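You operate a simulated robot arm through the tools that you are given. There is no shell and no other tool. Be economical: measure what you need, move in short steps, check, and stop when the job is done.

The job below is to be done with a simulated two-armed robot. You get a single attempt, and the scene is never put back.

JOB
Wipe up the spill on the right half of the wall bench with the rag there and put it back.

It is judged by the outcome, as a careful person would: the job done as asked, and still so three seconds after it is handed in. It fails if anything else is knocked over, pushed out of place, dropped, spilled or broken.

ROBOT AND FRAMES
Two 7-joint arms with two-finger parallel grippers on one trunk, on a base that drives. Base frame: it is fixed to the floor where the robot stands at the start and does not move with it; the origin is under the middle of the robot, x ahead of it, y to its left, z up. Lengths are in mm, angles in degrees, forces in N, time in s.
The left shoulder is at the start at [50, 165, 1130], the right one opposite. Payload 3.91 kg a hand.
The TCP of each hand is the grasp point between the finger pads, 30 mm short of the fingertips. In the tool frame z runs along the fingers and y along their closing line. Largest opening 110 mm; finger width 20, thickness 10; the body of the gripper, 48 by 112 mm, starts 55 mm behind the TCP.
Orientation is told as [roll, pitch, yaw] about the base's x, y, z axes, in that order, counted from this pose: with the fingers straight down and closing along the base's y, the tool's x points along the base's -x, its y along +y and its z along -z.

CONTROLS
- The arms move only by the tool apply_moves. It takes "left_steps", "right_steps" or both (then of equal length, played together; a hand with none holds still); each is a list that holds one entry, the list of rows, each a list of 7 numbers: the gripper command, from -1 (shut) to 1 (fully open), values between in proportion, then the shift along the base's x, y, z in cm, then the turn, a rotation vector about the base's x, y, z in degrees. In form: [[[grip, x, y, z, rx, ry, rz], ...]]. A call has 1 to 8 rows; each row shifts and turns the commanded pose from where the row before left it. A row lasts 0.2 s, in which the tool goes at most 50 mm and 8.6 degrees; a call with a longer step from one row to the next is refused whole, and so is a gripper value outside its range. Where a pose cannot be reached the arm comes as near as it can. A force on the tool above 40 N (or 10 N above the force at the start of the call, whichever is more), or a blocked arm, ends the call early, and 0.2 s more pass. Each finger travels about 45 mm/s and halts on what it meets, pressing with about 27 N; the grip force reading is that of the motor and also rises with nothing between the fingers. The clock runs only during rows and for 0.2 s after the last one: add rows that do not move to give the fingers time. The reply holds the time, the measured pose of the TCP, the force on the tool along the base axes, the opening and the grip force, in the units named above and with some noise, with the torque about the TCP (base axes, N m) and any sound that the robot's microphone picked up.
- Cameras (640 x 400 px; columns grow to the right, rows downward): "scene" is now at [113.4, 19.8, 1301.2]; the picture's right is [0.22, -0.98, 0.00], its down [-0.56, -0.13, -0.82] and it looks along [0.80, 0.18, -0.57] (base axes); focal length 269 px, centre (320, 200). "left" rides on the left gripper at [72, -17, -103] in its tool frame; the picture's right is [0.23, 0.97, 0.00], its down [-0.76, 0.18, -0.62] and it looks along [-0.61, 0.14, 0.78] (tool axes); focal length 222 px, centre (320, 200). "right" rides on the right gripper at [72, 17, -103] in its tool frame; the picture's right is [-0.23, 0.97, 0.00], its down [-0.76, -0.18, -0.62] and it looks along [-0.61, -0.14, 0.78] (tool axes); focal length 222 px, centre (320, 200). There is no depth. A picture from a camera that has moved, and an enlarged one, comes with that camera's place and axes in the base frame and with its lens.
- get_image(camera): a new picture of that camera. No time passes.
- lift_body(by): slides the trunk up (or, below 0, down) by that many mm; the arms and the scene camera ride with it, the base frame stays. It gives what a move gives, with no picture.
- roll_base(legs): drives the robot by 1 to 6 legs, each [ahead, left, turn to the left] in mm, mm and degrees, along the robot's own axes; the way and the turn of a leg run together, so that a leg with both is an arc; at most 1500 mm and 180 degrees a leg. The arms and the cameras ride along, it lands a little off, and it stops where it bumps. It gives what a move gives.
- head_to(pan, tilt): turns the head with the scene camera to pan (to the left, within 80 degrees either way) and tilt (down, from -29 to 69), counted from straight ahead of the robot. It gives what a move gives.
- close_up(camera, box): a new picture of the part [left, top, right, bottom] of that camera's present view, enlarged. No time passes.
- sign_off(): hands the job in; it is judged then, once.

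Go step by step. Nothing tells you exact positions but the pictures and the camera data: compare them with the known pose of the tool, close in by small moves and look again before you grip or let go. The budget is 120 turns and 108 pictures, counting those below and the enlarged ones. Unless the task says otherwise, let go and move clear before handing in, and close with one line.

The tools are called after "Call:" by a JSON object that holds its "op" and its "data". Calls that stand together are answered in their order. apply_moves: Moves the arms, as the interface text tells. Its arguments: {"type":"object","properties":{"left_steps":{"type":"array","items":{"type":"array","items":{"type":"array","items":{"type":"number"}}}},"right_steps":{"type":"array","items":{"type":"array","items":{"type":"array","items":{"type":"number"}}}}},"required":[]} The other tools are called the same way: lift_body (by) slides the trunk up or down; roll_base (legs) drives the base; head_to (pan, tilt) turns the head that bears the scene camera; get_image (camera) takes a picture; close_up (camera, box) takes an enlarged picture of a part of a camera's view; sign_off () hands the job in.

At the start:

```text
clock: 0.0
left_tcp_pos: [481.0, 350.2, 1040.9]
left_orientation: [-0.1, 0.0, 0.0]
left_contact_force: [0.2, 1.1, 0.0]
left_torque: [0.02, -0.01, 0.04]
left_gripper_width: 110.1
left_grip_force: 0.0
right_tcp_pos: [416.1, -27.6, 1105.2]
right_orientation: [0.0, 0.1, 0.0]
right_contact_force: [-0.5, 0.4, -0.4]
right_torque: [-0.03, -0.01, -0.03]
right_gripper_width: 109.9
right_grip_force: 0.1
trunk travel left (down, up): [-350.0, 153.0]
robot x, y, heading: [-0.4, 0.6, 0.1]
head pan, tilt: [12.8, 34.8]
```

scene: 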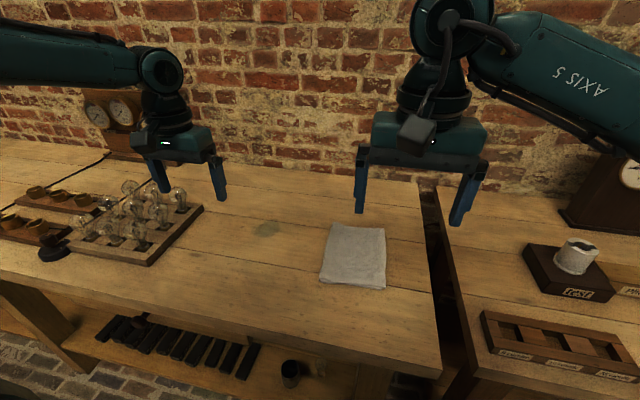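
right: 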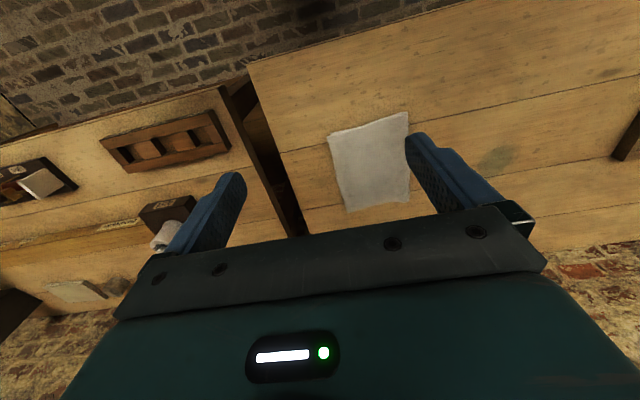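
left: 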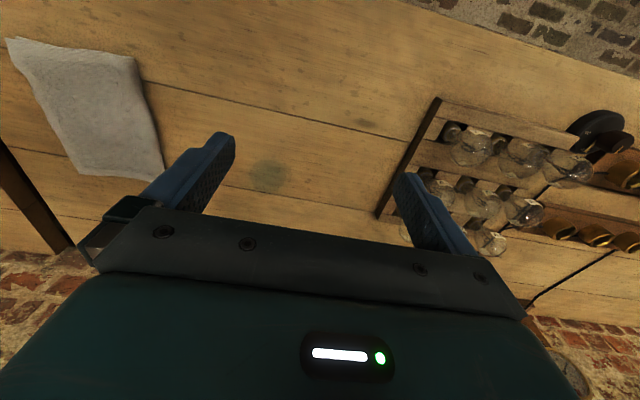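

I see a bench along the wall with a cloth and a faint stain nearby, and a second bench section to the right of a gap. I'll look around before deciding which spill and rag are meant.

Call:
{"op": "head_to", "data": {"pan": -40, "tilt": 30}}

Call:
{"op": "get_image", "data": {"camera": "scene"}}

Call:
{"op": "head_to", "data": {"pan": 60, "tilt": 30}}

Call:
{"op": "get_image", "data": {"camera": "scene"}}

```text
clock: 1.2
left_tcp_pos: [481.0, 351.3, 1040.5]
left_orientation: [0.0, 0.0, 0.0]
left_contact_force: [-0.5, 0.1, 0.6]
left_torque: [-0.01, 0.02, -0.03]
left_gripper_width: 109.8
left_grip_force: 0.0
right_tcp_pos: [414.4, -29.1, 1106.3]
right_orientation: [0.1, 0.1, 0.0]
right_contact_force: [-0.4, 0.1, -0.5]
right_torque: [0.01, 0.02, -0.04]
right_gripper_width: 109.9
right_grip_force: 0.0
trunk travel left (down, up): [-350.0, 153.0]
robot x, y, heading: [-0.6, -2.6, 0.0]
head pan, tilt: [-40.0, 30.0]
```

```text
104 pictures are left
camera scene: at [96.7, -57.8, 1308.7], right [-0.64, -0.77, 0.0], down [-0.38, 0.32, -0.87], along [0.66, -0.56, -0.5], focal length 269 px, centre (320, 200)
```

scene: 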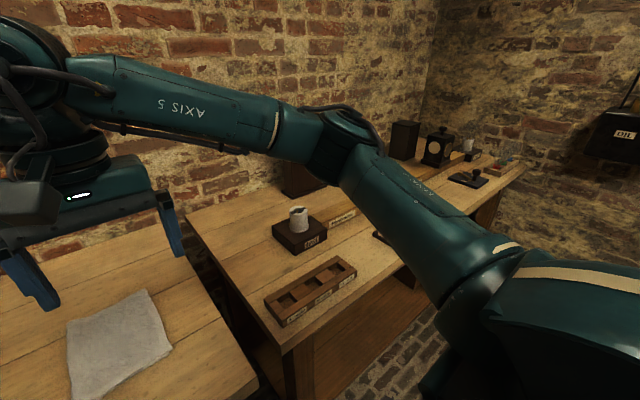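

```text
clock: 3.0
left_tcp_pos: [480.9, 350.1, 1041.0]
left_orientation: [-0.1, 0.0, 0.0]
left_contact_force: [0.2, -0.2, 0.7]
left_torque: [0.03, 0.02, -0.02]
left_gripper_width: 109.8
left_grip_force: 0.0
right_tcp_pos: [414.4, -28.2, 1104.4]
right_orientation: [0.0, 0.0, 0.1]
right_contact_force: [-1.1, -0.4, -0.6]
right_torque: [0.02, -0.01, 0.02]
right_gripper_width: 110.0
right_grip_force: 0.0
trunk travel left (down, up): [-350.0, 153.0]
robot x, y, heading: [1.7, 0.1, 0.2]
head pan, tilt: [60.0, 30.0]
```

```text
103 pictures are left
camera scene: at [72.7, 78.6, 1308.8], right [0.87, -0.5, 0.0], down [-0.25, -0.43, -0.87], along [0.43, 0.75, -0.5], focal length 269 px, centre (320, 200)
```

scene: 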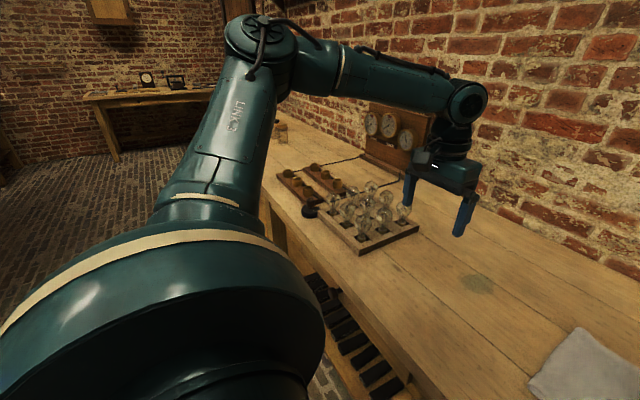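

The main bench has a cloth and a stain on its right half. I need to check the other bench on the right, where the right hand camera showed something pale, before I commit.

Call:
{"op": "close_up", "data": {"camera": "right", "box": [0, 120, 260, 320]}}

Call:
{"op": "head_to", "data": {"pan": 5, "tilt": 40}}

Call:
{"op": "close_up", "data": {"camera": "scene", "box": [100, 140, 500, 390]}}

Call:
{"op": "get_image", "data": {"camera": "scene"}}

```text
2.00 times, centred on (130, 220) of right
camera zoom: at [342.0, -12.3, 1208.3], right [0.23, 0.97, 0.0], down [0.76, -0.18, 0.62], along [0.61, -0.14, -0.78], focal length 444 px, centre (700, 160)
```

zoom: 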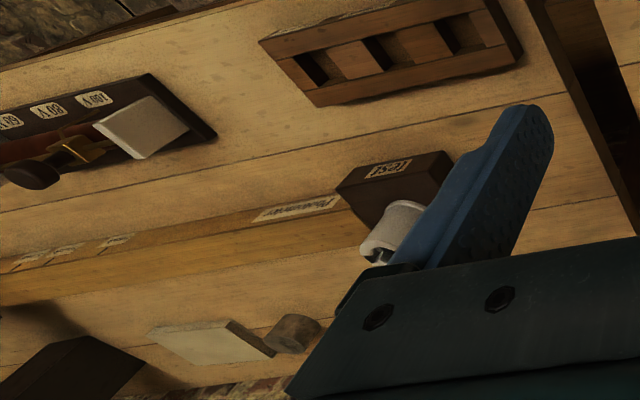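

```text
clock: 4.2
left_tcp_pos: [479.9, 351.9, 1041.3]
left_orientation: [0.0, 0.0, 0.0]
left_contact_force: [0.6, 0.6, -0.5]
left_torque: [-0.01, -0.01, -0.02]
left_gripper_width: 110.1
left_grip_force: 0.1
right_tcp_pos: [415.6, -29.7, 1105.3]
right_orientation: [0.0, 0.0, 0.0]
right_contact_force: [-0.5, 0.5, -0.5]
right_torque: [-0.01, 0.01, -0.01]
right_gripper_width: 109.9
right_grip_force: 0.0
trunk travel left (down, up): [-350.0, 153.0]
robot x, y, heading: [-1.7, -0.4, 0.0]
head pan, tilt: [5.0, 40.0]
```

```text
1.60 times, centred on (300, 265) of scene
camera zoom: at [112.1, 7.8, 1293.4], right [0.09, -1.0, 0.0], down [-0.64, -0.06, -0.77], along [0.76, 0.07, -0.64], focal length 431 px, centre (352, 96)
```

zoom: 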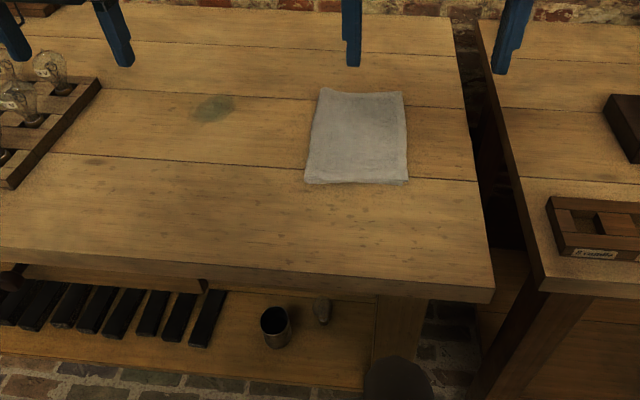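

```text
100 pictures are left
camera scene: at [112.1, 7.8, 1293.4], right [0.09, -1.0, 0.0], down [-0.64, -0.06, -0.77], along [0.76, 0.07, -0.64], focal length 269 px, centre (320, 200)
```

scene: 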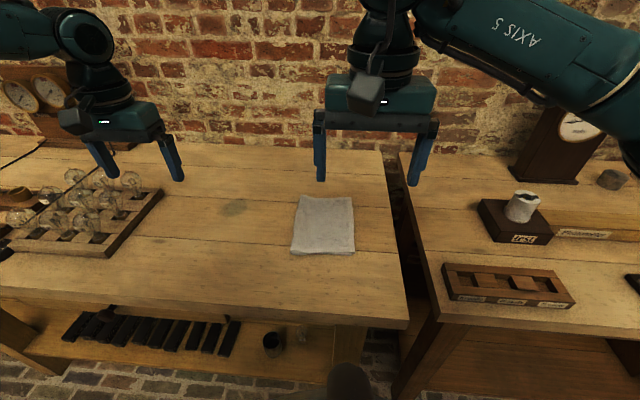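

The right bench carries other items and no rag, so the target is the folded cloth at about (640, 45) and the greenish spill at about (694, 321). Next I look down at what stands between the robot and the bench, and zoom in on the rag and stains.

Call:
{"op": "close_up", "data": {"camera": "scene", "box": [130, 180, 370, 330]}}

Call:
{"op": "head_to", "data": {"pan": 5, "tilt": 69}}

Call:
{"op": "get_image", "data": {"camera": "scene"}}

```text
2.67 times, centred on (250, 255) of scene
camera zoom: at [112.1, 7.8, 1293.4], right [0.09, -1.0, 0.0], down [-0.64, -0.06, -0.77], along [0.76, 0.07, -0.64], focal length 718 px, centre (507, 53)
```

zoom: 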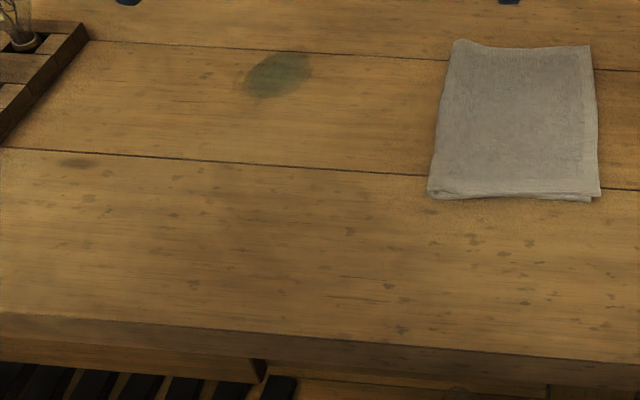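

```text
clock: 5.1
left_tcp_pos: [480.4, 351.0, 1040.9]
left_orientation: [0.0, -0.1, 0.0]
left_contact_force: [0.1, 0.4, 0.8]
left_torque: [0.02, 0.04, -0.01]
left_gripper_width: 109.8
left_grip_force: 0.1
right_tcp_pos: [416.0, -28.2, 1105.8]
right_orientation: [0.0, 0.0, 0.0]
right_contact_force: [-0.2, -0.9, -0.9]
right_torque: [-0.01, -0.01, 0.04]
right_gripper_width: 110.0
right_grip_force: 0.1
trunk travel left (down, up): [-350.0, 153.0]
robot x, y, heading: [1.6, -1.2, -0.1]
head pan, tilt: [5.0, 68.8]
```

```text
98 pictures are left
camera scene: at [83.2, 5.2, 1257.3], right [0.09, -1.0, 0.0], down [-0.93, -0.08, -0.36], along [0.36, 0.03, -0.93], focal length 269 px, centre (320, 200)
```

scene: 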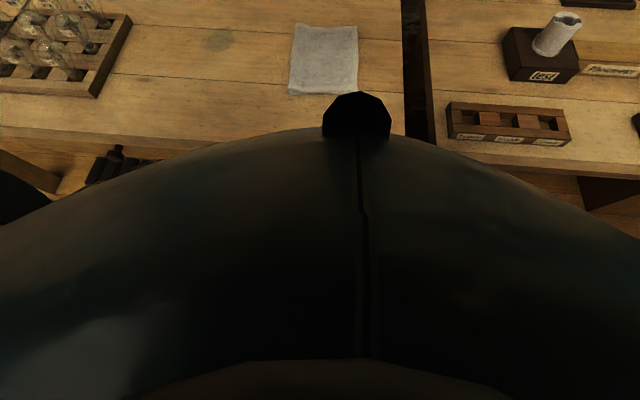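

The dark dome is the robot's own chest and the floor ahead looks clear. I'll move the right hand aside and drive ahead about 150 mm so the left hand reaches both rag and spill.

Call:
{"op": "apply_moves", "data": {"right_steps": [[[1, 0, -4, 0, 0, 0, 0], [1, -2, -4, 0, 0, 0, 0], [1, -2, -4, 0, 0, 0, 0], [1, -2, -4, 0, 0, 0, 0]]]}}

Call:
{"op": "roll_base", "data": {"legs": [[80, 0, 0]]}}

Call:
{"op": "roll_base", "data": {"legs": [[70, 0, 0]]}}

Call:
{"op": "head_to", "data": {"pan": 15, "tilt": 42}}

Call:
{"op": "get_image", "data": {"camera": "scene"}}

```text
clock: 6.1
left_tcp_pos: [481.1, 349.2, 1041.4]
left_orientation: [0.0, 0.0, 0.0]
left_contact_force: [-0.8, -0.4, 0.3]
left_torque: [0.04, -0.02, 0.0]
left_gripper_width: 110.1
left_grip_force: 0.2
right_tcp_pos: [356.0, -188.6, 1106.9]
right_orientation: [-0.1, -0.1, 0.0]
right_contact_force: [-0.7, -0.2, -0.4]
right_torque: [-0.01, 0.03, 0.0]
right_gripper_width: 109.9
right_grip_force: 0.1
trunk travel left (down, up): [-350.0, 153.0]
robot x, y, heading: [-0.1, 2.6, -0.2]
head pan, tilt: [5.0, 68.8]
```

```text
clock: 7.2
left_tcp_pos: [562.5, 349.4, 1039.9]
left_orientation: [0.1, -0.1, 0.0]
left_contact_force: [0.3, 0.3, 0.2]
left_torque: [0.01, 0.01, 0.02]
left_gripper_width: 109.8
left_grip_force: 0.0
right_tcp_pos: [438.3, -187.6, 1107.7]
right_orientation: [0.0, 0.0, 0.1]
right_contact_force: [0.0, -0.6, 0.5]
right_torque: [0.0, 0.04, 0.01]
right_gripper_width: 110.1
right_grip_force: 0.0
trunk travel left (down, up): [-350.0, 153.0]
robot x, y, heading: [82.0, -1.3, 0.2]
head pan, tilt: [5.0, 68.8]
```

```text
clock: 8.2
left_tcp_pos: [590.5, 352.8, 1041.7]
left_orientation: [-0.1, -0.1, 0.3]
left_contact_force: [-0.6, -1.0, -0.9]
left_torque: [0.0, -0.02, -0.01]
left_gripper_width: 110.1
left_grip_force: 0.0
right_tcp_pos: [467.5, -186.6, 1106.8]
right_orientation: [0.0, 0.1, 0.0]
right_contact_force: [0.1, 0.4, -0.1]
right_torque: [0.01, -0.04, 0.04]
right_gripper_width: 109.9
right_grip_force: 0.0
trunk travel left (down, up): [-350.0, 153.0]
robot x, y, heading: [114.3, -2.8, 0.4]
head pan, tilt: [5.0, 68.8]
stopped in leg 1: the robot was blocked; the commanded pose is now the measured one
```

```text
clock: 9.1
left_tcp_pos: [592.0, 351.4, 1041.1]
left_orientation: [0.1, -0.1, 0.2]
left_contact_force: [0.3, 0.2, -0.5]
left_torque: [0.03, 0.01, -0.03]
left_gripper_width: 110.0
left_grip_force: 0.0
right_tcp_pos: [470.2, -186.2, 1106.1]
right_orientation: [0.1, 0.1, 0.0]
right_contact_force: [-1.0, -0.5, -0.7]
right_torque: [0.0, -0.03, 0.0]
right_gripper_width: 110.1
right_grip_force: 0.0
trunk travel left (down, up): [-350.0, 153.0]
robot x, y, heading: [108.5, 4.1, 0.2]
head pan, tilt: [15.0, 42.0]
```

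```text
97 pictures are left
camera scene: at [219.9, 22.9, 1290.4], right [0.26, -0.97, 0.0], down [-0.65, -0.17, -0.74], along [0.72, 0.19, -0.67], focal length 269 px, centre (320, 200)
```

scene: 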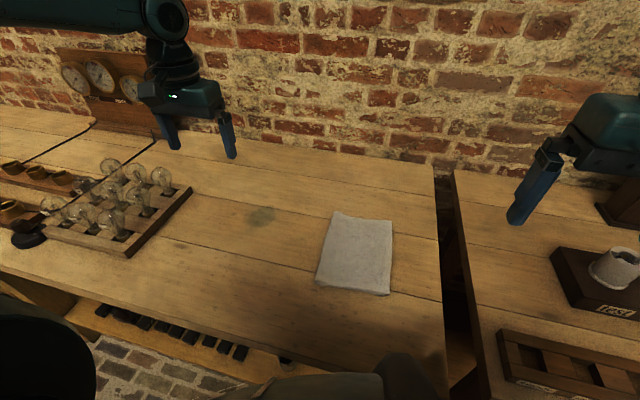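

The base touched the bench at x≈110. I'll ease back a little and shift left 80 mm for better reach, then bring the left hand over the rag.

Call:
{"op": "roll_base", "data": {"legs": [[-12, 0, 0], [0, 80, 0]]}}

Call:
{"op": "head_to", "data": {"pan": 10, "tilt": 45}}

Call:
{"op": "get_image", "data": {"camera": "scene"}}

```text
clock: 10.5
left_tcp_pos: [579.9, 434.1, 1040.5]
left_orientation: [0.1, -0.1, 0.2]
left_contact_force: [0.4, 0.3, -0.1]
left_torque: [-0.02, -0.03, -0.01]
left_gripper_width: 110.0
left_grip_force: 0.1
right_tcp_pos: [458.1, -103.4, 1106.2]
right_orientation: [0.0, 0.1, 0.1]
right_contact_force: [0.4, 0.4, 0.6]
right_torque: [-0.03, -0.02, -0.01]
right_gripper_width: 110.0
right_grip_force: 0.0
trunk travel left (down, up): [-350.0, 153.0]
robot x, y, heading: [102.6, 82.4, 0.2]
head pan, tilt: [15.0, 42.0]
```

```text
clock: 11.2
left_tcp_pos: [578.4, 434.5, 1040.7]
left_orientation: [0.1, -0.1, 0.1]
left_contact_force: [0.4, 0.8, -0.6]
left_torque: [0.0, 0.0, 0.02]
left_gripper_width: 110.0
left_grip_force: 0.2
right_tcp_pos: [457.5, -104.8, 1105.8]
right_orientation: [0.0, 0.0, 0.0]
right_contact_force: [0.0, 0.7, 0.4]
right_torque: [-0.01, -0.01, 0.04]
right_gripper_width: 110.0
right_grip_force: 0.0
trunk travel left (down, up): [-350.0, 153.0]
robot x, y, heading: [101.8, 83.3, 0.4]
head pan, tilt: [10.0, 45.0]
```

```text
96 pictures are left
camera scene: at [207.0, 96.8, 1286.2], right [0.18, -0.98, 0.0], down [-0.7, -0.13, -0.71], along [0.7, 0.13, -0.71], focal length 269 px, centre (320, 200)
```

scene: 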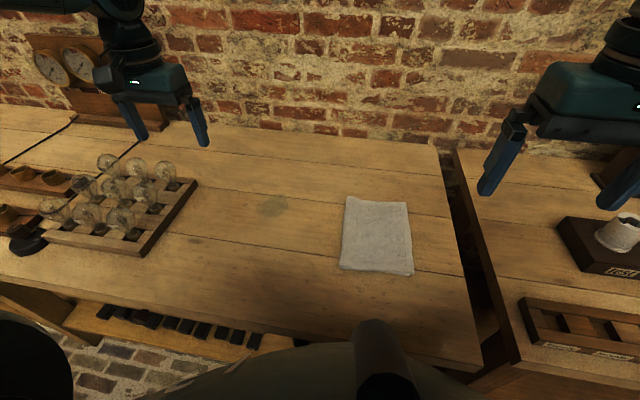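

The rag centre is at about (643, 35), roughly 160 × 225 mm, and the spill is near (684, 314). I'll bring the left hand above the rag and look closely at it.

Call:
{"op": "apply_moves", "data": {"left_steps": [[[0, 0.8, -4.9, 0, 0, 0, 0], [0, 0.8, -4.9, 0, 0, 0, 0], [0, 0.8, -4.9, 0, 0, 0, 0], [0, 0.8, -4.9, 0, 0, 0, 0], [0, 0.8, -4.9, 0, 0, 0, 0], [0, 0.8, -4.9, 0, 0, 0, 0], [0, 0.8, -4.9, 0, 0, 0, 0], [0, 0.8, -4.9, 0, 0, 0, 0]]]}}

Call:
{"op": "apply_moves", "data": {"left_steps": [[[0, 0, 0, -4.5, 0, 0, 0], [0, 0, 0, -4.5, 0, 0, 0], [0, 0, 0, -4.5, 0, 0, 0], [0, 0, 0, -3.5, 0, 0, 0]]]}}

Call:
{"op": "get_image", "data": {"camera": "left"}}

Call:
{"op": "get_image", "data": {"camera": "scene"}}

```text
clock: 13.0
left_tcp_pos: [543.2, 201.6, 1042.5]
left_orientation: [0.0, -0.1, 0.2]
left_contact_force: [0.3, -0.5, 0.3]
left_torque: [-0.03, -0.01, 0.0]
left_gripper_width: 55.3
left_grip_force: 0.2
left hand out of reach, approached as far as the arm can: row 4, 5, 6, 7, 8
right_tcp_pos: [456.1, -103.5, 1107.2]
right_orientation: [0.0, 0.1, 0.0]
right_contact_force: [-0.7, 0.6, -0.6]
right_torque: [0.02, -0.06, 0.04]
right_gripper_width: 110.0
right_grip_force: 0.0
trunk travel left (down, up): [-350.0, 153.0]
robot x, y, heading: [96.8, 84.9, 0.4]
head pan, tilt: [10.0, 45.0]
```

```text
clock: 14.0
left_tcp_pos: [525.9, 238.6, 889.2]
left_orientation: [-0.1, -0.1, 0.2]
left_contact_force: [0.4, -0.6, -0.7]
left_torque: [0.01, -0.02, -0.01]
left_gripper_width: 55.0
left_grip_force: 0.1
left hand out of reach, approached as far as the arm can: row 1, 2, 3, 4
right_tcp_pos: [457.4, -105.0, 1106.3]
right_orientation: [0.0, 0.1, 0.1]
right_contact_force: [0.3, -0.7, 0.0]
right_torque: [-0.02, 0.0, 0.01]
right_gripper_width: 109.9
right_grip_force: 0.1
trunk travel left (down, up): [-350.0, 153.0]
robot x, y, heading: [101.8, 82.8, 0.2]
head pan, tilt: [10.0, 45.0]
```

```text
95 pictures are left
camera left: at [452.9, 223.5, 992.4], right [-0.23, 0.97, 0.0], down [0.76, 0.18, 0.62], along [0.61, 0.14, -0.78], focal length 222 px, centre (320, 200)
```

left: 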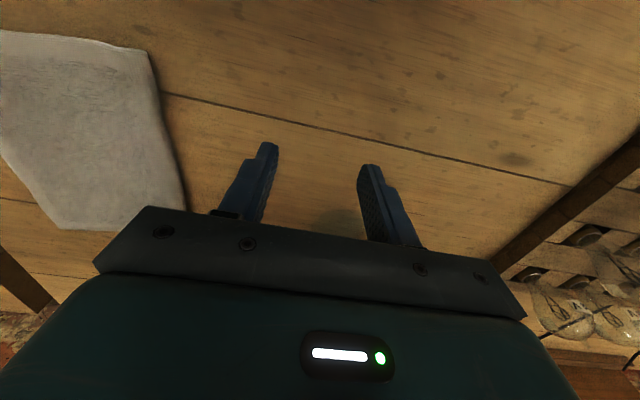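

```text
94 pictures are left
camera scene: at [207.0, 97.0, 1286.2], right [0.18, -0.98, 0.0], down [-0.7, -0.13, -0.71], along [0.7, 0.13, -0.71], focal length 269 px, centre (320, 200)
```

scene: 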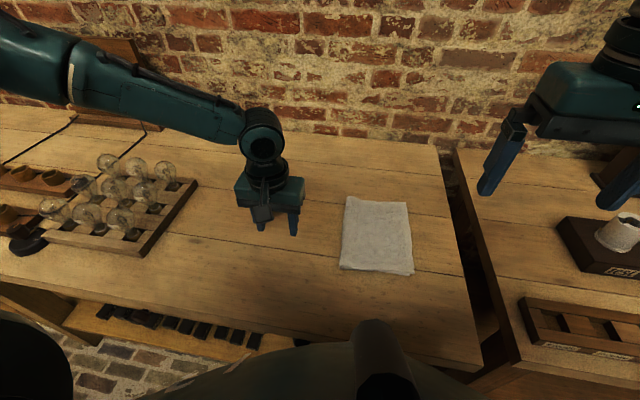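

The left arm cannot cross that far inward. Turning the robot about 25° to the right should put both rag and spill on the left hand's own side, so I'll back off slightly and turn.

Call:
{"op": "roll_base", "data": {"legs": [[-30, 0, 0], [0, 0, -25]]}}

Call:
{"op": "head_to", "data": {"pan": 35, "tilt": 45}}

Call:
{"op": "get_image", "data": {"camera": "scene"}}

```text
clock: 16.1
left_tcp_pos: [521.6, 44.8, 889.5]
left_orientation: [0.0, -0.1, -24.7]
left_contact_force: [0.0, -0.4, 0.4]
left_torque: [0.01, -0.03, -0.05]
left_gripper_width: 54.8
left_grip_force: 0.1
right_tcp_pos: [315.7, -238.0, 1106.9]
right_orientation: [0.0, 0.1, -24.9]
right_contact_force: [-0.3, -0.3, -0.9]
right_torque: [-0.02, 0.01, 0.02]
right_gripper_width: 110.1
right_grip_force: 0.0
trunk travel left (down, up): [-350.0, 153.0]
robot x, y, heading: [70.5, 83.9, -25.0]
head pan, tilt: [10.0, 45.0]
```

```text
clock: 17.0
left_tcp_pos: [522.4, 44.3, 889.2]
left_orientation: [0.0, -0.1, -24.7]
left_contact_force: [-0.2, -0.2, -0.1]
left_torque: [-0.02, 0.01, 0.01]
left_gripper_width: 55.2
left_grip_force: 0.1
right_tcp_pos: [315.8, -239.2, 1107.6]
right_orientation: [-0.1, 0.1, -24.9]
right_contact_force: [0.2, 0.4, -0.4]
right_torque: [0.0, 0.01, -0.05]
right_gripper_width: 109.9
right_grip_force: 0.0
trunk travel left (down, up): [-350.0, 153.0]
robot x, y, heading: [67.6, 83.3, -24.7]
head pan, tilt: [35.0, 45.0]
```

```text
93 pictures are left
camera scene: at [174.8, 84.4, 1286.1], right [0.18, -0.98, 0.0], down [-0.7, -0.13, -0.71], along [0.7, 0.13, -0.71], focal length 269 px, centre (320, 200)
```

scene: 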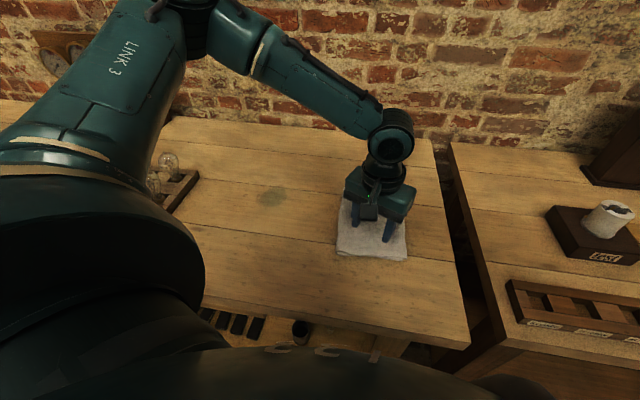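

The hand is now near the rag's front edge. I'll move it to the rag's centre and square it to the bench, checking that it can reach.

Call:
{"op": "apply_moves", "data": {"left_steps": [[[0, 3, 0, 0, 0, 0, 8], [0, 3, 0, 0, 0, 0, 8], [0, 3, 0, 0, 0, 0, 8.4], [0, 3, 0, 0, 0, 0, 0], [0, 0, 0, 0, 0, 0, 0]]]}}

Call:
{"op": "get_image", "data": {"camera": "left"}}

```text
clock: 18.2
left_tcp_pos: [634.1, 68.7, 904.0]
left_orientation: [0.0, -0.1, -0.3]
left_contact_force: [-0.2, -0.2, 0.5]
left_torque: [-0.01, 0.0, -0.01]
left_gripper_width: 55.0
left_grip_force: 0.2
left hand out of reach, approached as far as the arm can: row 1, 2, 3, 4
right_tcp_pos: [315.6, -236.6, 1106.7]
right_orientation: [0.0, 0.0, -24.9]
right_contact_force: [0.2, -0.1, 0.5]
right_torque: [0.0, -0.02, 0.03]
right_gripper_width: 110.1
right_grip_force: 0.0
trunk travel left (down, up): [-350.0, 153.0]
robot x, y, heading: [70.2, 81.1, -24.9]
head pan, tilt: [35.0, 45.0]
```

```text
92 pictures are left
camera left: at [560.6, 53.9, 1007.2], right [-0.22, 0.97, 0.0], down [0.76, 0.17, 0.62], along [0.61, 0.14, -0.78], focal length 222 px, centre (320, 200)
```

left: 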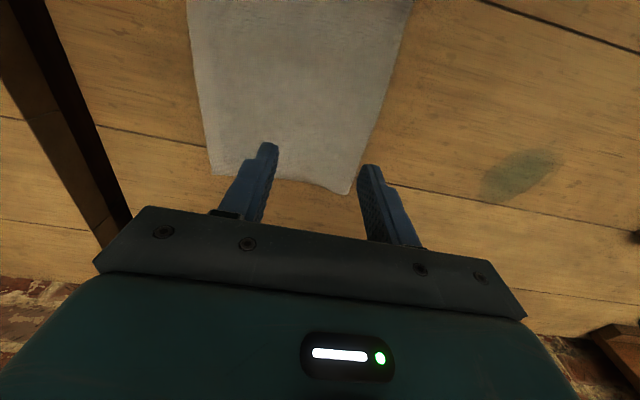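

Still slightly out of reach inward, so I'll turn the base another 12° to the right and come back.

Call:
{"op": "roll_base", "data": {"legs": [[0, 0, -12]]}}

Call:
{"op": "apply_moves", "data": {"left_steps": [[[0, 0, 4, 0, 0, 0, 6], [0, 0, 4, 0, 0, 0, 6], [0, 0, 2, 0, 0, 0, 0], [0, 0, 0, 0, 0, 0, 0]]]}}

```text
clock: 19.3
left_tcp_pos: [618.4, -49.0, 903.4]
left_orientation: [0.0, -0.1, -12.5]
left_contact_force: [-0.2, -0.2, 0.8]
left_torque: [-0.02, 0.0, 0.01]
left_gripper_width: 55.2
left_grip_force: 0.0
right_tcp_pos: [243.7, -283.4, 1106.9]
right_orientation: [0.0, 0.1, -36.9]
right_contact_force: [0.2, 0.9, -0.4]
right_torque: [0.0, -0.01, -0.01]
right_gripper_width: 110.1
right_grip_force: 0.1
trunk travel left (down, up): [-350.0, 153.0]
robot x, y, heading: [74.5, 80.6, -37.0]
head pan, tilt: [35.0, 45.0]
```

```text
clock: 20.3
left_tcp_pos: [618.2, 49.6, 905.8]
left_orientation: [-0.2, -0.1, -0.4]
left_contact_force: [0.4, -0.1, 0.9]
left_torque: [-0.01, -0.01, 0.0]
left_gripper_width: 54.9
left_grip_force: 0.0
right_tcp_pos: [244.0, -282.4, 1107.1]
right_orientation: [0.0, 0.1, -37.1]
right_contact_force: [-0.1, -0.7, 0.3]
right_torque: [0.01, -0.02, 0.03]
right_gripper_width: 110.0
right_grip_force: 0.1
trunk travel left (down, up): [-350.0, 153.0]
robot x, y, heading: [70.1, 77.6, -37.0]
head pan, tilt: [35.0, 45.0]
```

Reach is good here now. I'll test the same height over the spill before touching anything.

Call:
{"op": "apply_moves", "data": {"left_steps": [[[0, 1, 3.5, 0, 0, 0, 0], [0, 1, 3.5, 0, 0, 0, 0], [0, 1, 3.5, 0, 0, 0, 0], [0, 1, 3.5, 0, 0, 0, 0], [0, 1, 3.5, 0, 0, 0, 0], [0, 1, 3.5, 0, 0, 0, 0], [0, 1, 3.5, 0, 0, 0, 0], [0, 0, 2, -4, 0, 0, 0]]]}}

Call:
{"op": "get_image", "data": {"camera": "scene"}}

Call:
{"op": "get_image", "data": {"camera": "left"}}

```text
clock: 22.1
left_tcp_pos: [687.9, 316.0, 864.5]
left_orientation: [0.0, -0.2, -0.5]
left_contact_force: [-0.5, 0.0, 0.4]
left_torque: [0.01, -0.02, 0.02]
left_gripper_width: 55.0
left_grip_force: 0.1
right_tcp_pos: [242.9, -283.0, 1107.6]
right_orientation: [-0.1, 0.1, -37.0]
right_contact_force: [0.2, 0.4, 0.6]
right_torque: [-0.03, -0.03, 0.04]
right_gripper_width: 110.3
right_grip_force: 0.0
trunk travel left (down, up): [-350.0, 153.0]
robot x, y, heading: [68.4, 82.1, -36.9]
head pan, tilt: [35.0, 45.0]
```

```text
91 pictures are left
camera scene: at [173.1, 62.2, 1286.1], right [-0.03, -1.0, 0.0], down [-0.71, 0.02, -0.71], along [0.71, -0.02, -0.71], focal length 269 px, centre (320, 200)
```

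scene: 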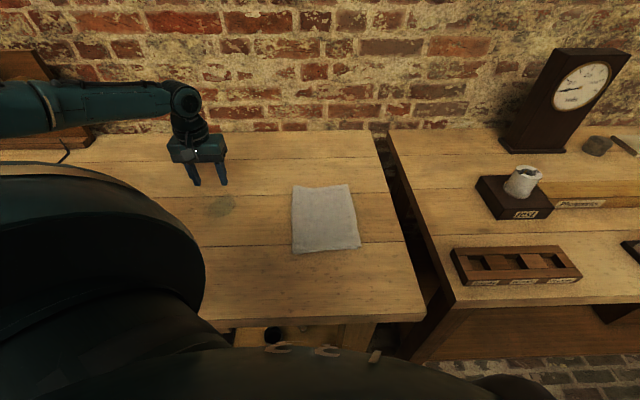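

```text
90 pictures are left
camera left: at [615.7, 301.1, 967.9], right [-0.22, 0.98, 0.0], down [0.76, 0.17, 0.62], along [0.61, 0.14, -0.78], focal length 222 px, centre (320, 200)
```

left: 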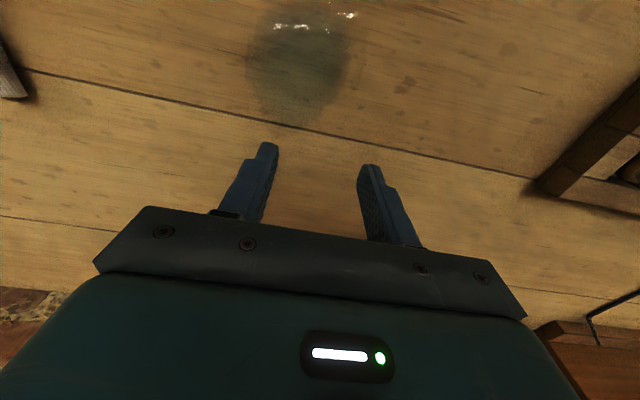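

Comparing hand and scene views, the rays agree only if this bench top is at z≈810, which puts the rag centre at about (600, 42) and the spill at about (636, 291). I'll go back over the rag, descend gently, and find the contact by force.

Call:
{"op": "apply_moves", "data": {"left_steps": [[[0.5, -1.2, -3.9, 1, 0, 0, 0], [0.5, -1.2, -3.9, 1, 0, 0, 0], [0.5, -1.3, -3.9, 0, 0, 0, 0], [0.5, -1.3, -3.9, 0, 0, 0, 0], [0.5, -1.3, -3.9, 0, 0, 0, 0], [0.5, -1.3, -3.9, 0, 0, 0, 0], [0.5, -1.2, -4, 0, 0, 0, 0], [0.5, 0, 0, 0, 0, 0, 0]]]}}

Call:
{"op": "get_image", "data": {"camera": "left"}}

Call:
{"op": "close_up", "data": {"camera": "scene", "box": [200, 120, 440, 270]}}

```text
clock: 23.9
left_tcp_pos: [599.3, 43.3, 885.2]
left_orientation: [0.0, -0.1, -0.4]
left_contact_force: [-0.4, -1.4, 0.7]
left_torque: [-0.02, -0.02, 0.02]
left_gripper_width: 82.6
left_grip_force: 0.0
right_tcp_pos: [243.0, -282.6, 1107.2]
right_orientation: [0.0, 0.1, -36.9]
right_contact_force: [-0.8, 0.4, -0.6]
right_torque: [0.01, -0.01, 0.0]
right_gripper_width: 109.9
right_grip_force: 0.1
trunk travel left (down, up): [-350.0, 153.0]
robot x, y, heading: [72.6, 82.1, -37.1]
head pan, tilt: [35.0, 45.0]
```

```text
89 pictures are left
camera left: at [526.9, 27.9, 988.5], right [-0.22, 0.98, 0.0], down [0.76, 0.17, 0.62], along [0.61, 0.14, -0.78], focal length 222 px, centre (320, 200)
```

left: 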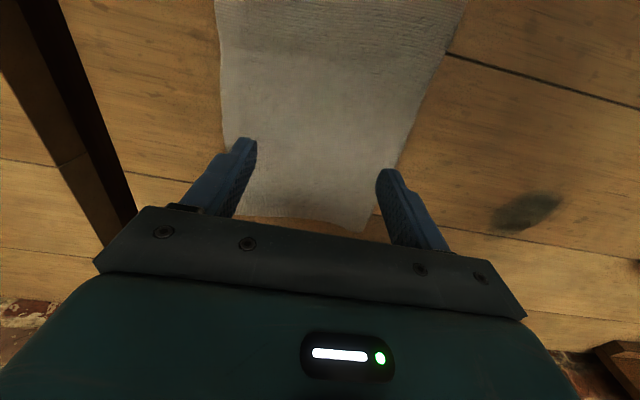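

```text
2.67 times, centred on (320, 195) of scene
camera zoom: at [172.9, 62.3, 1286.2], right [-0.03, -1.0, 0.0], down [-0.71, 0.02, -0.71], along [0.71, -0.02, -0.71], focal length 718 px, centre (320, 213)
```

zoom: 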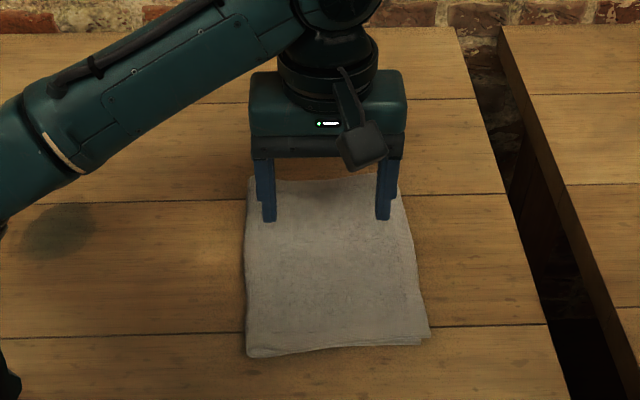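

The fingers are over the rag. I'll descend slowly until contact.

Call:
{"op": "apply_moves", "data": {"left_steps": [[[0.2, 0, 0, -1, 0, 0, 0], [0.2, 0, 0, -1, 0, 0, 0], [0.2, 0, 0, -0.5, 0, 0, 0], [0.2, 0, 0, -0.4, 0, 0, 0], [0.2, 0, 0, -0.4, 0, 0, 0], [0.2, 0, 0, 0, 0, 0, 0]]]}}

Call:
{"op": "get_image", "data": {"camera": "left"}}

```text
clock: 25.3
left_tcp_pos: [599.2, 40.7, 851.1]
left_orientation: [0.0, -0.1, -0.4]
left_contact_force: [-0.4, 0.5, 1.0]
left_torque: [0.0, -0.01, 0.0]
left_gripper_width: 66.0
left_grip_force: 0.0
right_tcp_pos: [242.7, -283.0, 1105.8]
right_orientation: [0.0, 0.1, -37.0]
right_contact_force: [0.0, 0.9, 0.4]
right_torque: [-0.01, 0.02, 0.07]
right_gripper_width: 109.8
right_grip_force: 0.0
trunk travel left (down, up): [-350.0, 153.0]
robot x, y, heading: [69.2, 82.0, -37.1]
head pan, tilt: [35.0, 45.0]
```

```text
87 pictures are left
camera left: at [527.0, 26.4, 954.6], right [-0.22, 0.98, 0.0], down [0.76, 0.17, 0.62], along [0.61, 0.14, -0.78], focal length 222 px, centre (320, 200)
```

left: 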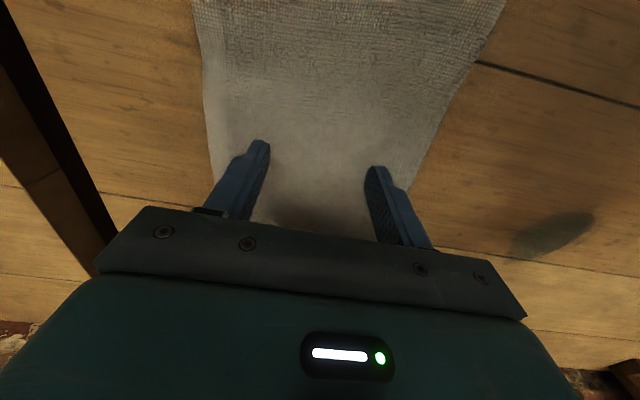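

No contact yet, so I'll keep descending in 3 mm steps.

Call:
{"op": "apply_moves", "data": {"left_steps": [[[0.2, 0, 0, -0.4, 0, 0, 0], [0.2, 0, 0, -0.4, 0, 0, 0], [0.2, 0, 0, -0.3, 0, 0, 0], [0.2, 0, 0, 0, 0, 0, 0]]]}}

```text
clock: 26.3
left_tcp_pos: [599.8, 41.8, 839.5]
left_orientation: [0.0, 0.0, -0.4]
left_contact_force: [0.6, -0.2, 0.4]
left_torque: [0.03, 0.01, 0.0]
left_gripper_width: 66.1
left_grip_force: 0.0
right_tcp_pos: [243.9, -281.9, 1108.2]
right_orientation: [0.0, 0.1, -37.0]
right_contact_force: [0.1, 0.2, 0.2]
right_torque: [0.01, 0.01, 0.01]
right_gripper_width: 109.8
right_grip_force: 0.1
trunk travel left (down, up): [-350.0, 153.0]
robot x, y, heading: [70.3, 85.9, -37.1]
head pan, tilt: [35.0, 45.0]
```

Call:
{"op": "apply_moves", "data": {"left_steps": [[[0.2, 0, 0, -0.3, 0, 0, 0], [0.2, 0, 0, -0.3, 0, 0, 0], [0.2, 0, 0, -0.3, 0, 0, 0], [0.2, 0, 0, 0, 0, 0, 0]]]}}

Call:
{"op": "close_up", "data": {"camera": "scene", "box": [260, 140, 400, 260]}}

```text
clock: 27.3
left_tcp_pos: [599.1, 42.6, 835.3]
left_orientation: [-0.3, -0.5, -0.5]
left_contact_force: [1.3, -0.1, 29.1]
left_torque: [0.25, -0.02, -0.01]
left_gripper_width: 66.2
left_grip_force: 0.1
right_tcp_pos: [241.2, -282.4, 1107.7]
right_orientation: [0.0, 0.0, -37.0]
right_contact_force: [0.1, 0.8, 0.3]
right_torque: [-0.01, 0.04, 0.0]
right_gripper_width: 109.8
right_grip_force: 0.2
trunk travel left (down, up): [-350.0, 153.0]
robot x, y, heading: [70.0, 82.0, -36.5]
head pan, tilt: [35.0, 45.0]
```

```text
3.33 times, centred on (330, 200) of scene
camera zoom: at [170.5, 62.4, 1286.8], right [-0.03, -1.0, 0.0], down [-0.7, 0.02, -0.71], along [0.71, -0.02, -0.71], focal length 898 px, centre (287, 200)
```

zoom: 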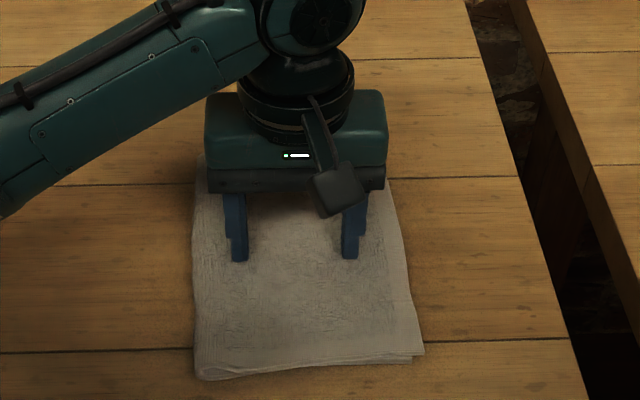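

Contact is at TCP z≈835 with 29 N. I'll ease off slightly and try dragging the rag 2 cm to the left to see if it follows.

Call:
{"op": "apply_moves", "data": {"left_steps": [[[0.2, 0, 0, 0.1, 0, 0, 0], [0.2, 0.1, 0.7, 0, 0, 0, 0], [0.2, 0.1, 0.7, 0, 0, 0, 0], [0.2, 0.1, 0.7, 0, 0, 0, 0]]]}}

Call:
{"op": "close_up", "data": {"camera": "scene", "box": [260, 140, 400, 260]}}

```text
clock: 28.3
left_tcp_pos: [601.8, 62.6, 835.1]
left_orientation: [-0.3, -0.4, -0.4]
left_contact_force: [-0.6, -8.2, 28.8]
left_torque: [-0.09, 0.06, -0.04]
left_gripper_width: 65.2
left_grip_force: 0.1
right_tcp_pos: [240.3, -283.0, 1106.9]
right_orientation: [0.1, -0.1, -37.0]
right_contact_force: [0.3, -0.5, -1.1]
right_torque: [0.0, 0.0, 0.02]
right_gripper_width: 110.1
right_grip_force: 0.0
trunk travel left (down, up): [-350.0, 153.0]
robot x, y, heading: [68.6, 83.9, -36.9]
head pan, tilt: [35.0, 45.0]
```

```text
3.33 times, centred on (330, 200) of scene
camera zoom: at [170.2, 61.5, 1286.5], right [-0.03, -1.0, 0.0], down [-0.7, 0.02, -0.71], along [0.71, -0.02, -0.71], focal length 898 px, centre (287, 200)
```

zoom: 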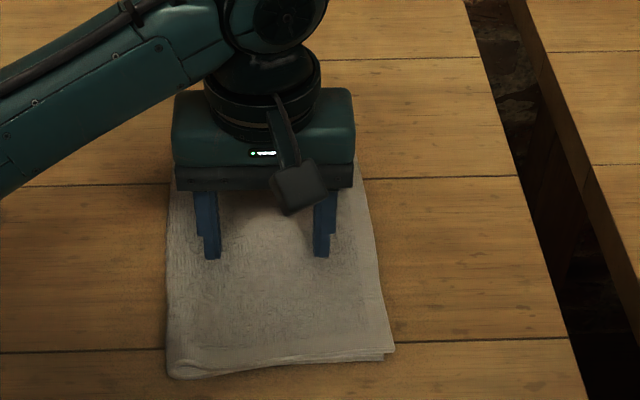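

The rag follows the fingers cleanly. I'll slide it on towards the spill.

Call:
{"op": "apply_moves", "data": {"left_steps": [[[0.2, 0.3, 2, 0, 0, 0, 0], [0.2, 0.4, 2.5, 0, 0, 0, 0], [0.2, 0.4, 2.5, 0, 0, 0, 0], [0.2, 0.4, 2.5, 0, 0, 0, 0], [0.2, 0.3, 2, 0, 0, 0, 0]]]}}

Call:
{"op": "get_image", "data": {"camera": "scene"}}

```text
clock: 29.5
left_tcp_pos: [619.9, 176.5, 835.1]
left_orientation: [0.0, -0.3, -0.5]
left_contact_force: [-1.7, -6.1, 23.8]
left_torque: [-0.2, 0.03, 0.0]
left_gripper_width: 65.9
left_grip_force: 0.0
right_tcp_pos: [241.0, -282.1, 1106.3]
right_orientation: [0.0, -0.1, -37.0]
right_contact_force: [-0.4, 0.0, -0.5]
right_torque: [0.01, 0.03, -0.02]
right_gripper_width: 109.9
right_grip_force: 0.0
trunk travel left (down, up): [-350.0, 153.0]
robot x, y, heading: [73.3, 83.9, -37.1]
head pan, tilt: [35.0, 45.0]
```

```text
84 pictures are left
camera scene: at [170.7, 61.3, 1286.3], right [-0.03, -1.0, 0.0], down [-0.71, 0.02, -0.71], along [0.71, -0.02, -0.71], focal length 269 px, centre (320, 200)
```

scene: 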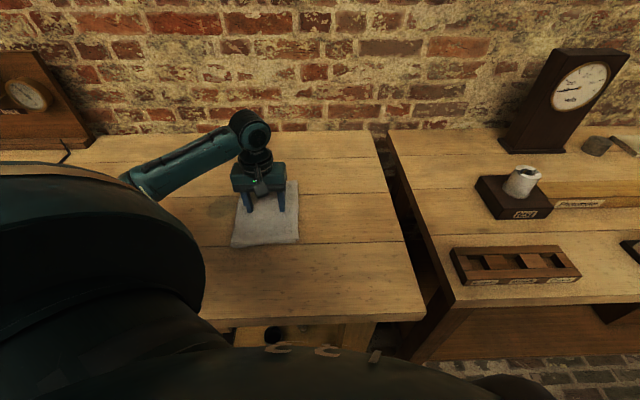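

It is going well. I'll continue over the spill and past its far side.

Call:
{"op": "apply_moves", "data": {"left_steps": [[[0.2, 0.3, 2, 0, 0, 0, 0], [0.2, 0.4, 2.5, 0, 0, 0, 0], [0.2, 0.4, 2.5, 0, 0, 0, 0], [0.2, 0.4, 2.5, 0, 0, 0, 0], [0.2, 0.2, 2.5, 0, 0, 0, 0], [0.2, 0.2, 2, 0, 0, 0, 0]]]}}

Call:
{"op": "get_image", "data": {"camera": "scene"}}

```text
clock: 30.9
left_tcp_pos: [638.6, 317.1, 835.3]
left_orientation: [0.1, -0.4, -0.7]
left_contact_force: [0.0, -10.1, 26.6]
left_torque: [-0.34, 0.05, 0.02]
left_gripper_width: 64.6
left_grip_force: 0.1
right_tcp_pos: [239.8, -284.1, 1107.6]
right_orientation: [0.2, 0.0, -37.1]
right_contact_force: [-0.6, 0.6, -0.4]
right_torque: [-0.03, -0.01, -0.02]
right_gripper_width: 110.0
right_grip_force: 0.1
trunk travel left (down, up): [-350.0, 153.0]
robot x, y, heading: [70.3, 82.0, -36.8]
head pan, tilt: [35.0, 45.0]
```

```text
83 pictures are left
camera scene: at [170.3, 60.2, 1286.5], right [-0.03, -1.0, 0.0], down [-0.7, 0.02, -0.71], along [0.71, -0.02, -0.71], focal length 269 px, centre (320, 200)
```

scene: 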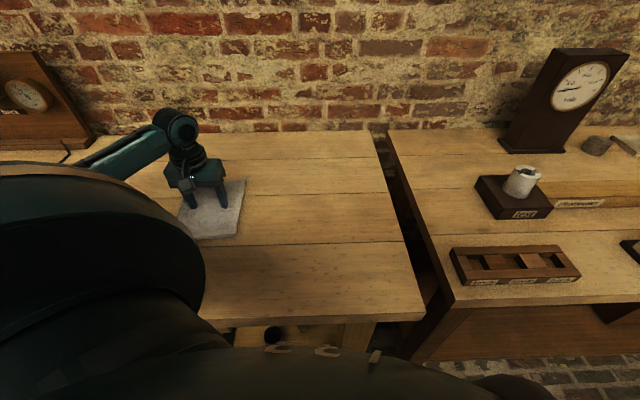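

Rag covers the spill. I'll scrub back and forth across it.

Call:
{"op": "apply_moves", "data": {"left_steps": [[[0.2, 0, -2.5, 0, 0, 0, 0], [0.2, 0, -3, 0, 0, 0, 0], [0.2, 1.5, 0, 0, 0, 0, 0], [0.2, 0, 2.5, 0, 0, 0, 0], [0.2, 0, 2.5, 0, 0, 0, 0], [0.2, -1.5, 0, 0, 0, 0, 0], [0.2, -1.5, 0, 0, 0, 0, 0], [0.2, 0, -2.5, 0, 0, 0, 0]]]}}

Call:
{"op": "apply_moves", "data": {"left_steps": [[[0.2, 0, -2.5, 0, 0, 0, 0], [0.2, 1.5, 0, 0, 0, 0, 0], [0.2, 0, 2.5, 0, 0, 0, 0], [0.2, 0, 2.5, 0, 0, 0, 0], [0.2, 0, -2.5, 0, 0, 0, 0], [0.2, 0, -2.5, 0, 0, 0, 0], [0.2, 0, -2.5, 0, 0, 0, 0], [0.2, 0, -2.5, 0, 0, 0, 0]]]}}

Call:
{"op": "get_image", "data": {"camera": "scene"}}

Call:
{"op": "get_image", "data": {"camera": "left"}}

```text
clock: 32.7
left_tcp_pos: [623.6, 288.0, 834.3]
left_orientation: [0.1, -0.3, -0.2]
left_contact_force: [-0.9, 11.5, 31.6]
left_torque: [0.21, 0.05, -0.01]
left_gripper_width: 66.0
left_grip_force: 0.1
right_tcp_pos: [240.9, -281.1, 1106.8]
right_orientation: [0.0, 0.0, -37.0]
right_contact_force: [-0.3, 0.5, -0.2]
right_torque: [0.01, 0.0, 0.01]
right_gripper_width: 109.8
right_grip_force: 0.0
trunk travel left (down, up): [-350.0, 153.0]
robot x, y, heading: [74.6, 80.4, -36.7]
head pan, tilt: [35.0, 45.0]
```

```text
clock: 34.5
left_tcp_pos: [639.6, 212.5, 833.3]
left_orientation: [-0.1, -0.6, -0.3]
left_contact_force: [1.4, 11.3, 29.6]
left_torque: [0.4, 0.04, -0.03]
left_gripper_width: 66.5
left_grip_force: 0.4
right_tcp_pos: [241.6, -282.2, 1106.4]
right_orientation: [0.1, 0.0, -37.0]
right_contact_force: [-0.2, 0.4, -0.4]
right_torque: [0.02, -0.01, -0.02]
right_gripper_width: 110.0
right_grip_force: 0.0
trunk travel left (down, up): [-350.0, 153.0]
robot x, y, heading: [71.7, 81.8, -36.9]
head pan, tilt: [35.0, 45.0]
```

```text
82 pictures are left
camera scene: at [170.2, 62.3, 1286.5], right [-0.03, -1.0, 0.0], down [-0.7, 0.02, -0.71], along [0.71, -0.02, -0.71], focal length 269 px, centre (320, 200)
```

scene: 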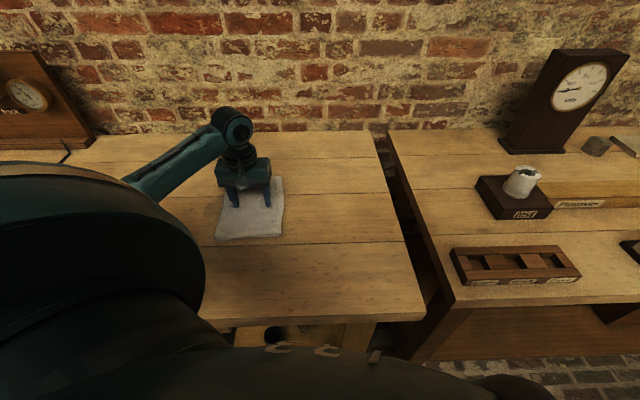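

```text
81 pictures are left
camera left: at [565.2, 197.8, 937.5], right [-0.22, 0.97, 0.0], down [0.76, 0.18, 0.63], along [0.61, 0.14, -0.78], focal length 222 px, centre (320, 200)
```

left: 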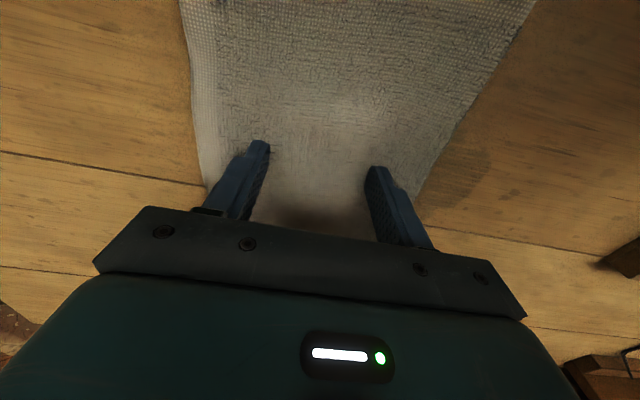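

The stain looks fainter but is not gone. I'll look closer.

Call:
{"op": "close_up", "data": {"camera": "scene", "box": [160, 160, 320, 260]}}

Call:
{"op": "close_up", "data": {"camera": "left", "box": [380, 80, 620, 230]}}

```text
4.00 times, centred on (240, 210) of scene
camera zoom: at [170.2, 62.3, 1286.5], right [-0.03, -1.0, 0.0], down [-0.7, 0.02, -0.71], along [0.71, -0.02, -0.71], focal length 1077 px, centre (640, 160)
```

zoom: 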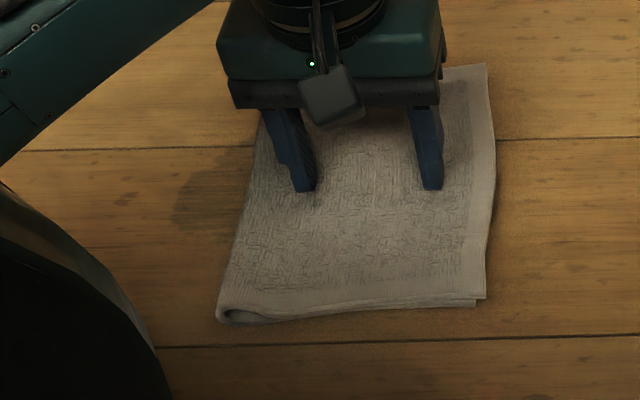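

```text
2.67 times, centred on (500, 155) of left
camera zoom: at [565.2, 197.8, 937.5], right [-0.22, 0.97, 0.0], down [0.76, 0.18, 0.63], along [0.61, 0.14, -0.78], focal length 592 px, centre (-160, 320)
```

zoom: 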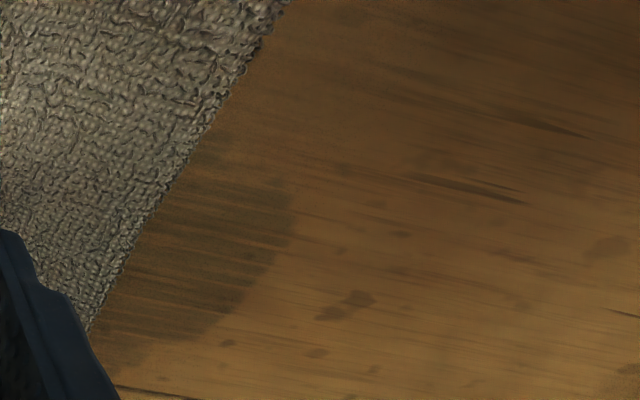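

The stain is fading evenly, so more strokes are needed. I'll scrub over it several more times.

Call:
{"op": "apply_moves", "data": {"left_steps": [[[0.2, 0, 3.5, 0, 0, 0, 0], [0.2, 0, 3.5, 0, 0, 0, 0], [0.2, 0, 3.5, 0, 0, 0, 0], [0.2, 0.8, 0, 0, 0, 0, 0], [0.2, 0, -3.5, 0, 0, 0, 0], [0.2, 0, -3.5, 0, 0, 0, 0], [0.2, -1.6, 0, 0, 0, 0, 0], [0.2, 0, 3.5, 0, 0, 0, 0]]]}}

Call:
{"op": "apply_moves", "data": {"left_steps": [[[0.2, 0, 3.5, 0, 0, 0, 0], [0.2, 0, -3.5, 0, 0, 0, 0], [0.2, 0, -3.5, 0, 0, 0, 0], [0.2, 0, 3.5, 0, 0, 0, 0], [0.2, 0, 3.5, 0, 0, 0, 0], [0.2, 0.8, 0, 0, 0, 0, 0], [0.2, 0, -3.5, 0, 0, 0, 0], [0.2, 0, -3.5, 0, 0, 0, 0]]]}}

Call:
{"op": "apply_moves", "data": {"left_steps": [[[0.2, 0, 3.5, 0, 0, 0, 0], [0.2, 0, 3.5, 0, 0, 0, 0], [0.2, 0, -3.5, 0, 0, 0, 0], [0.2, 0, -3.5, 0, 0, 0, 0], [0.2, 0, -3.5, 0, 0, 0, 0], [0.2, 0, -3, 0, 0, 0, 0]]]}}

Call:
{"op": "close_up", "data": {"camera": "scene", "box": [160, 160, 320, 260]}}

Call:
{"op": "get_image", "data": {"camera": "left"}}

```text
clock: 36.3
left_tcp_pos: [630.1, 277.8, 835.3]
left_orientation: [-0.4, -0.3, -0.6]
left_contact_force: [-2.3, -11.0, 26.1]
left_torque: [-0.14, 0.1, 0.04]
left_gripper_width: 63.8
left_grip_force: 0.1
right_tcp_pos: [240.2, -283.0, 1106.9]
right_orientation: [0.1, 0.0, -37.0]
right_contact_force: [-0.6, -0.4, -0.2]
right_torque: [0.0, -0.03, -0.01]
right_gripper_width: 110.1
right_grip_force: 0.1
trunk travel left (down, up): [-350.0, 153.0]
robot x, y, heading: [73.1, 80.6, -36.8]
head pan, tilt: [35.0, 45.0]
```

```text
clock: 38.1
left_tcp_pos: [639.4, 249.4, 834.5]
left_orientation: [0.0, -0.5, -0.1]
left_contact_force: [1.9, 10.3, 26.3]
left_torque: [0.28, -0.01, -0.06]
left_gripper_width: 66.3
left_grip_force: 0.8
right_tcp_pos: [241.6, -282.2, 1107.4]
right_orientation: [0.1, 0.0, -37.0]
right_contact_force: [0.3, 0.6, 0.3]
right_torque: [0.0, 0.02, -0.02]
right_gripper_width: 110.0
right_grip_force: 0.2
trunk travel left (down, up): [-350.0, 153.0]
robot x, y, heading: [69.1, 82.5, -36.9]
head pan, tilt: [35.0, 45.0]
```

```text
clock: 39.5
left_tcp_pos: [640.3, 185.6, 834.9]
left_orientation: [-0.1, -0.3, -0.4]
left_contact_force: [1.2, 7.5, 20.9]
left_torque: [0.29, 0.01, -0.07]
left_gripper_width: 66.2
left_grip_force: 0.1
right_tcp_pos: [240.0, -282.2, 1108.0]
right_orientation: [0.1, 0.0, -37.1]
right_contact_force: [-0.3, 0.2, -0.3]
right_torque: [0.02, 0.0, -0.01]
right_gripper_width: 110.1
right_grip_force: 0.1
trunk travel left (down, up): [-350.0, 153.0]
robot x, y, heading: [71.9, 81.2, -36.8]
head pan, tilt: [35.0, 45.0]
```

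```text
4.00 times, centred on (240, 210) of scene
camera zoom: at [170.9, 62.2, 1286.3], right [-0.03, -1.0, 0.0], down [-0.71, 0.02, -0.71], along [0.71, -0.02, -0.71], focal length 1077 px, centre (640, 160)
```

zoom: 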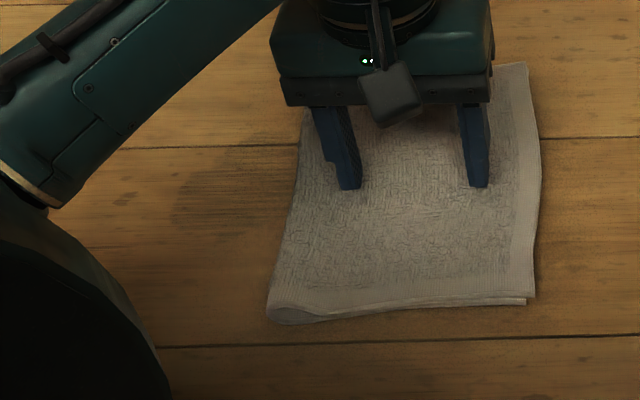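

```text
77 pictures are left
camera left: at [566.1, 169.9, 938.0], right [-0.22, 0.98, 0.0], down [0.76, 0.17, 0.63], along [0.61, 0.14, -0.78], focal length 222 px, centre (320, 200)
```

left: 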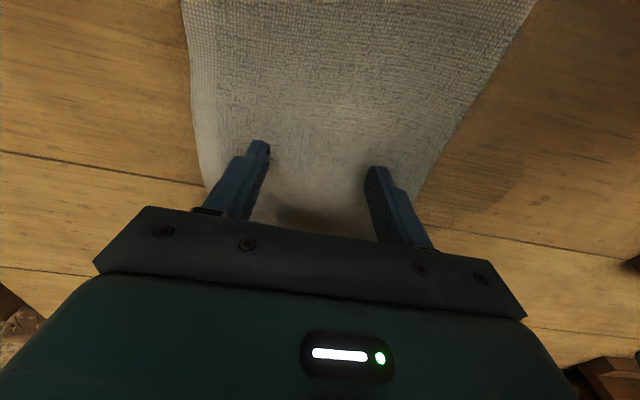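

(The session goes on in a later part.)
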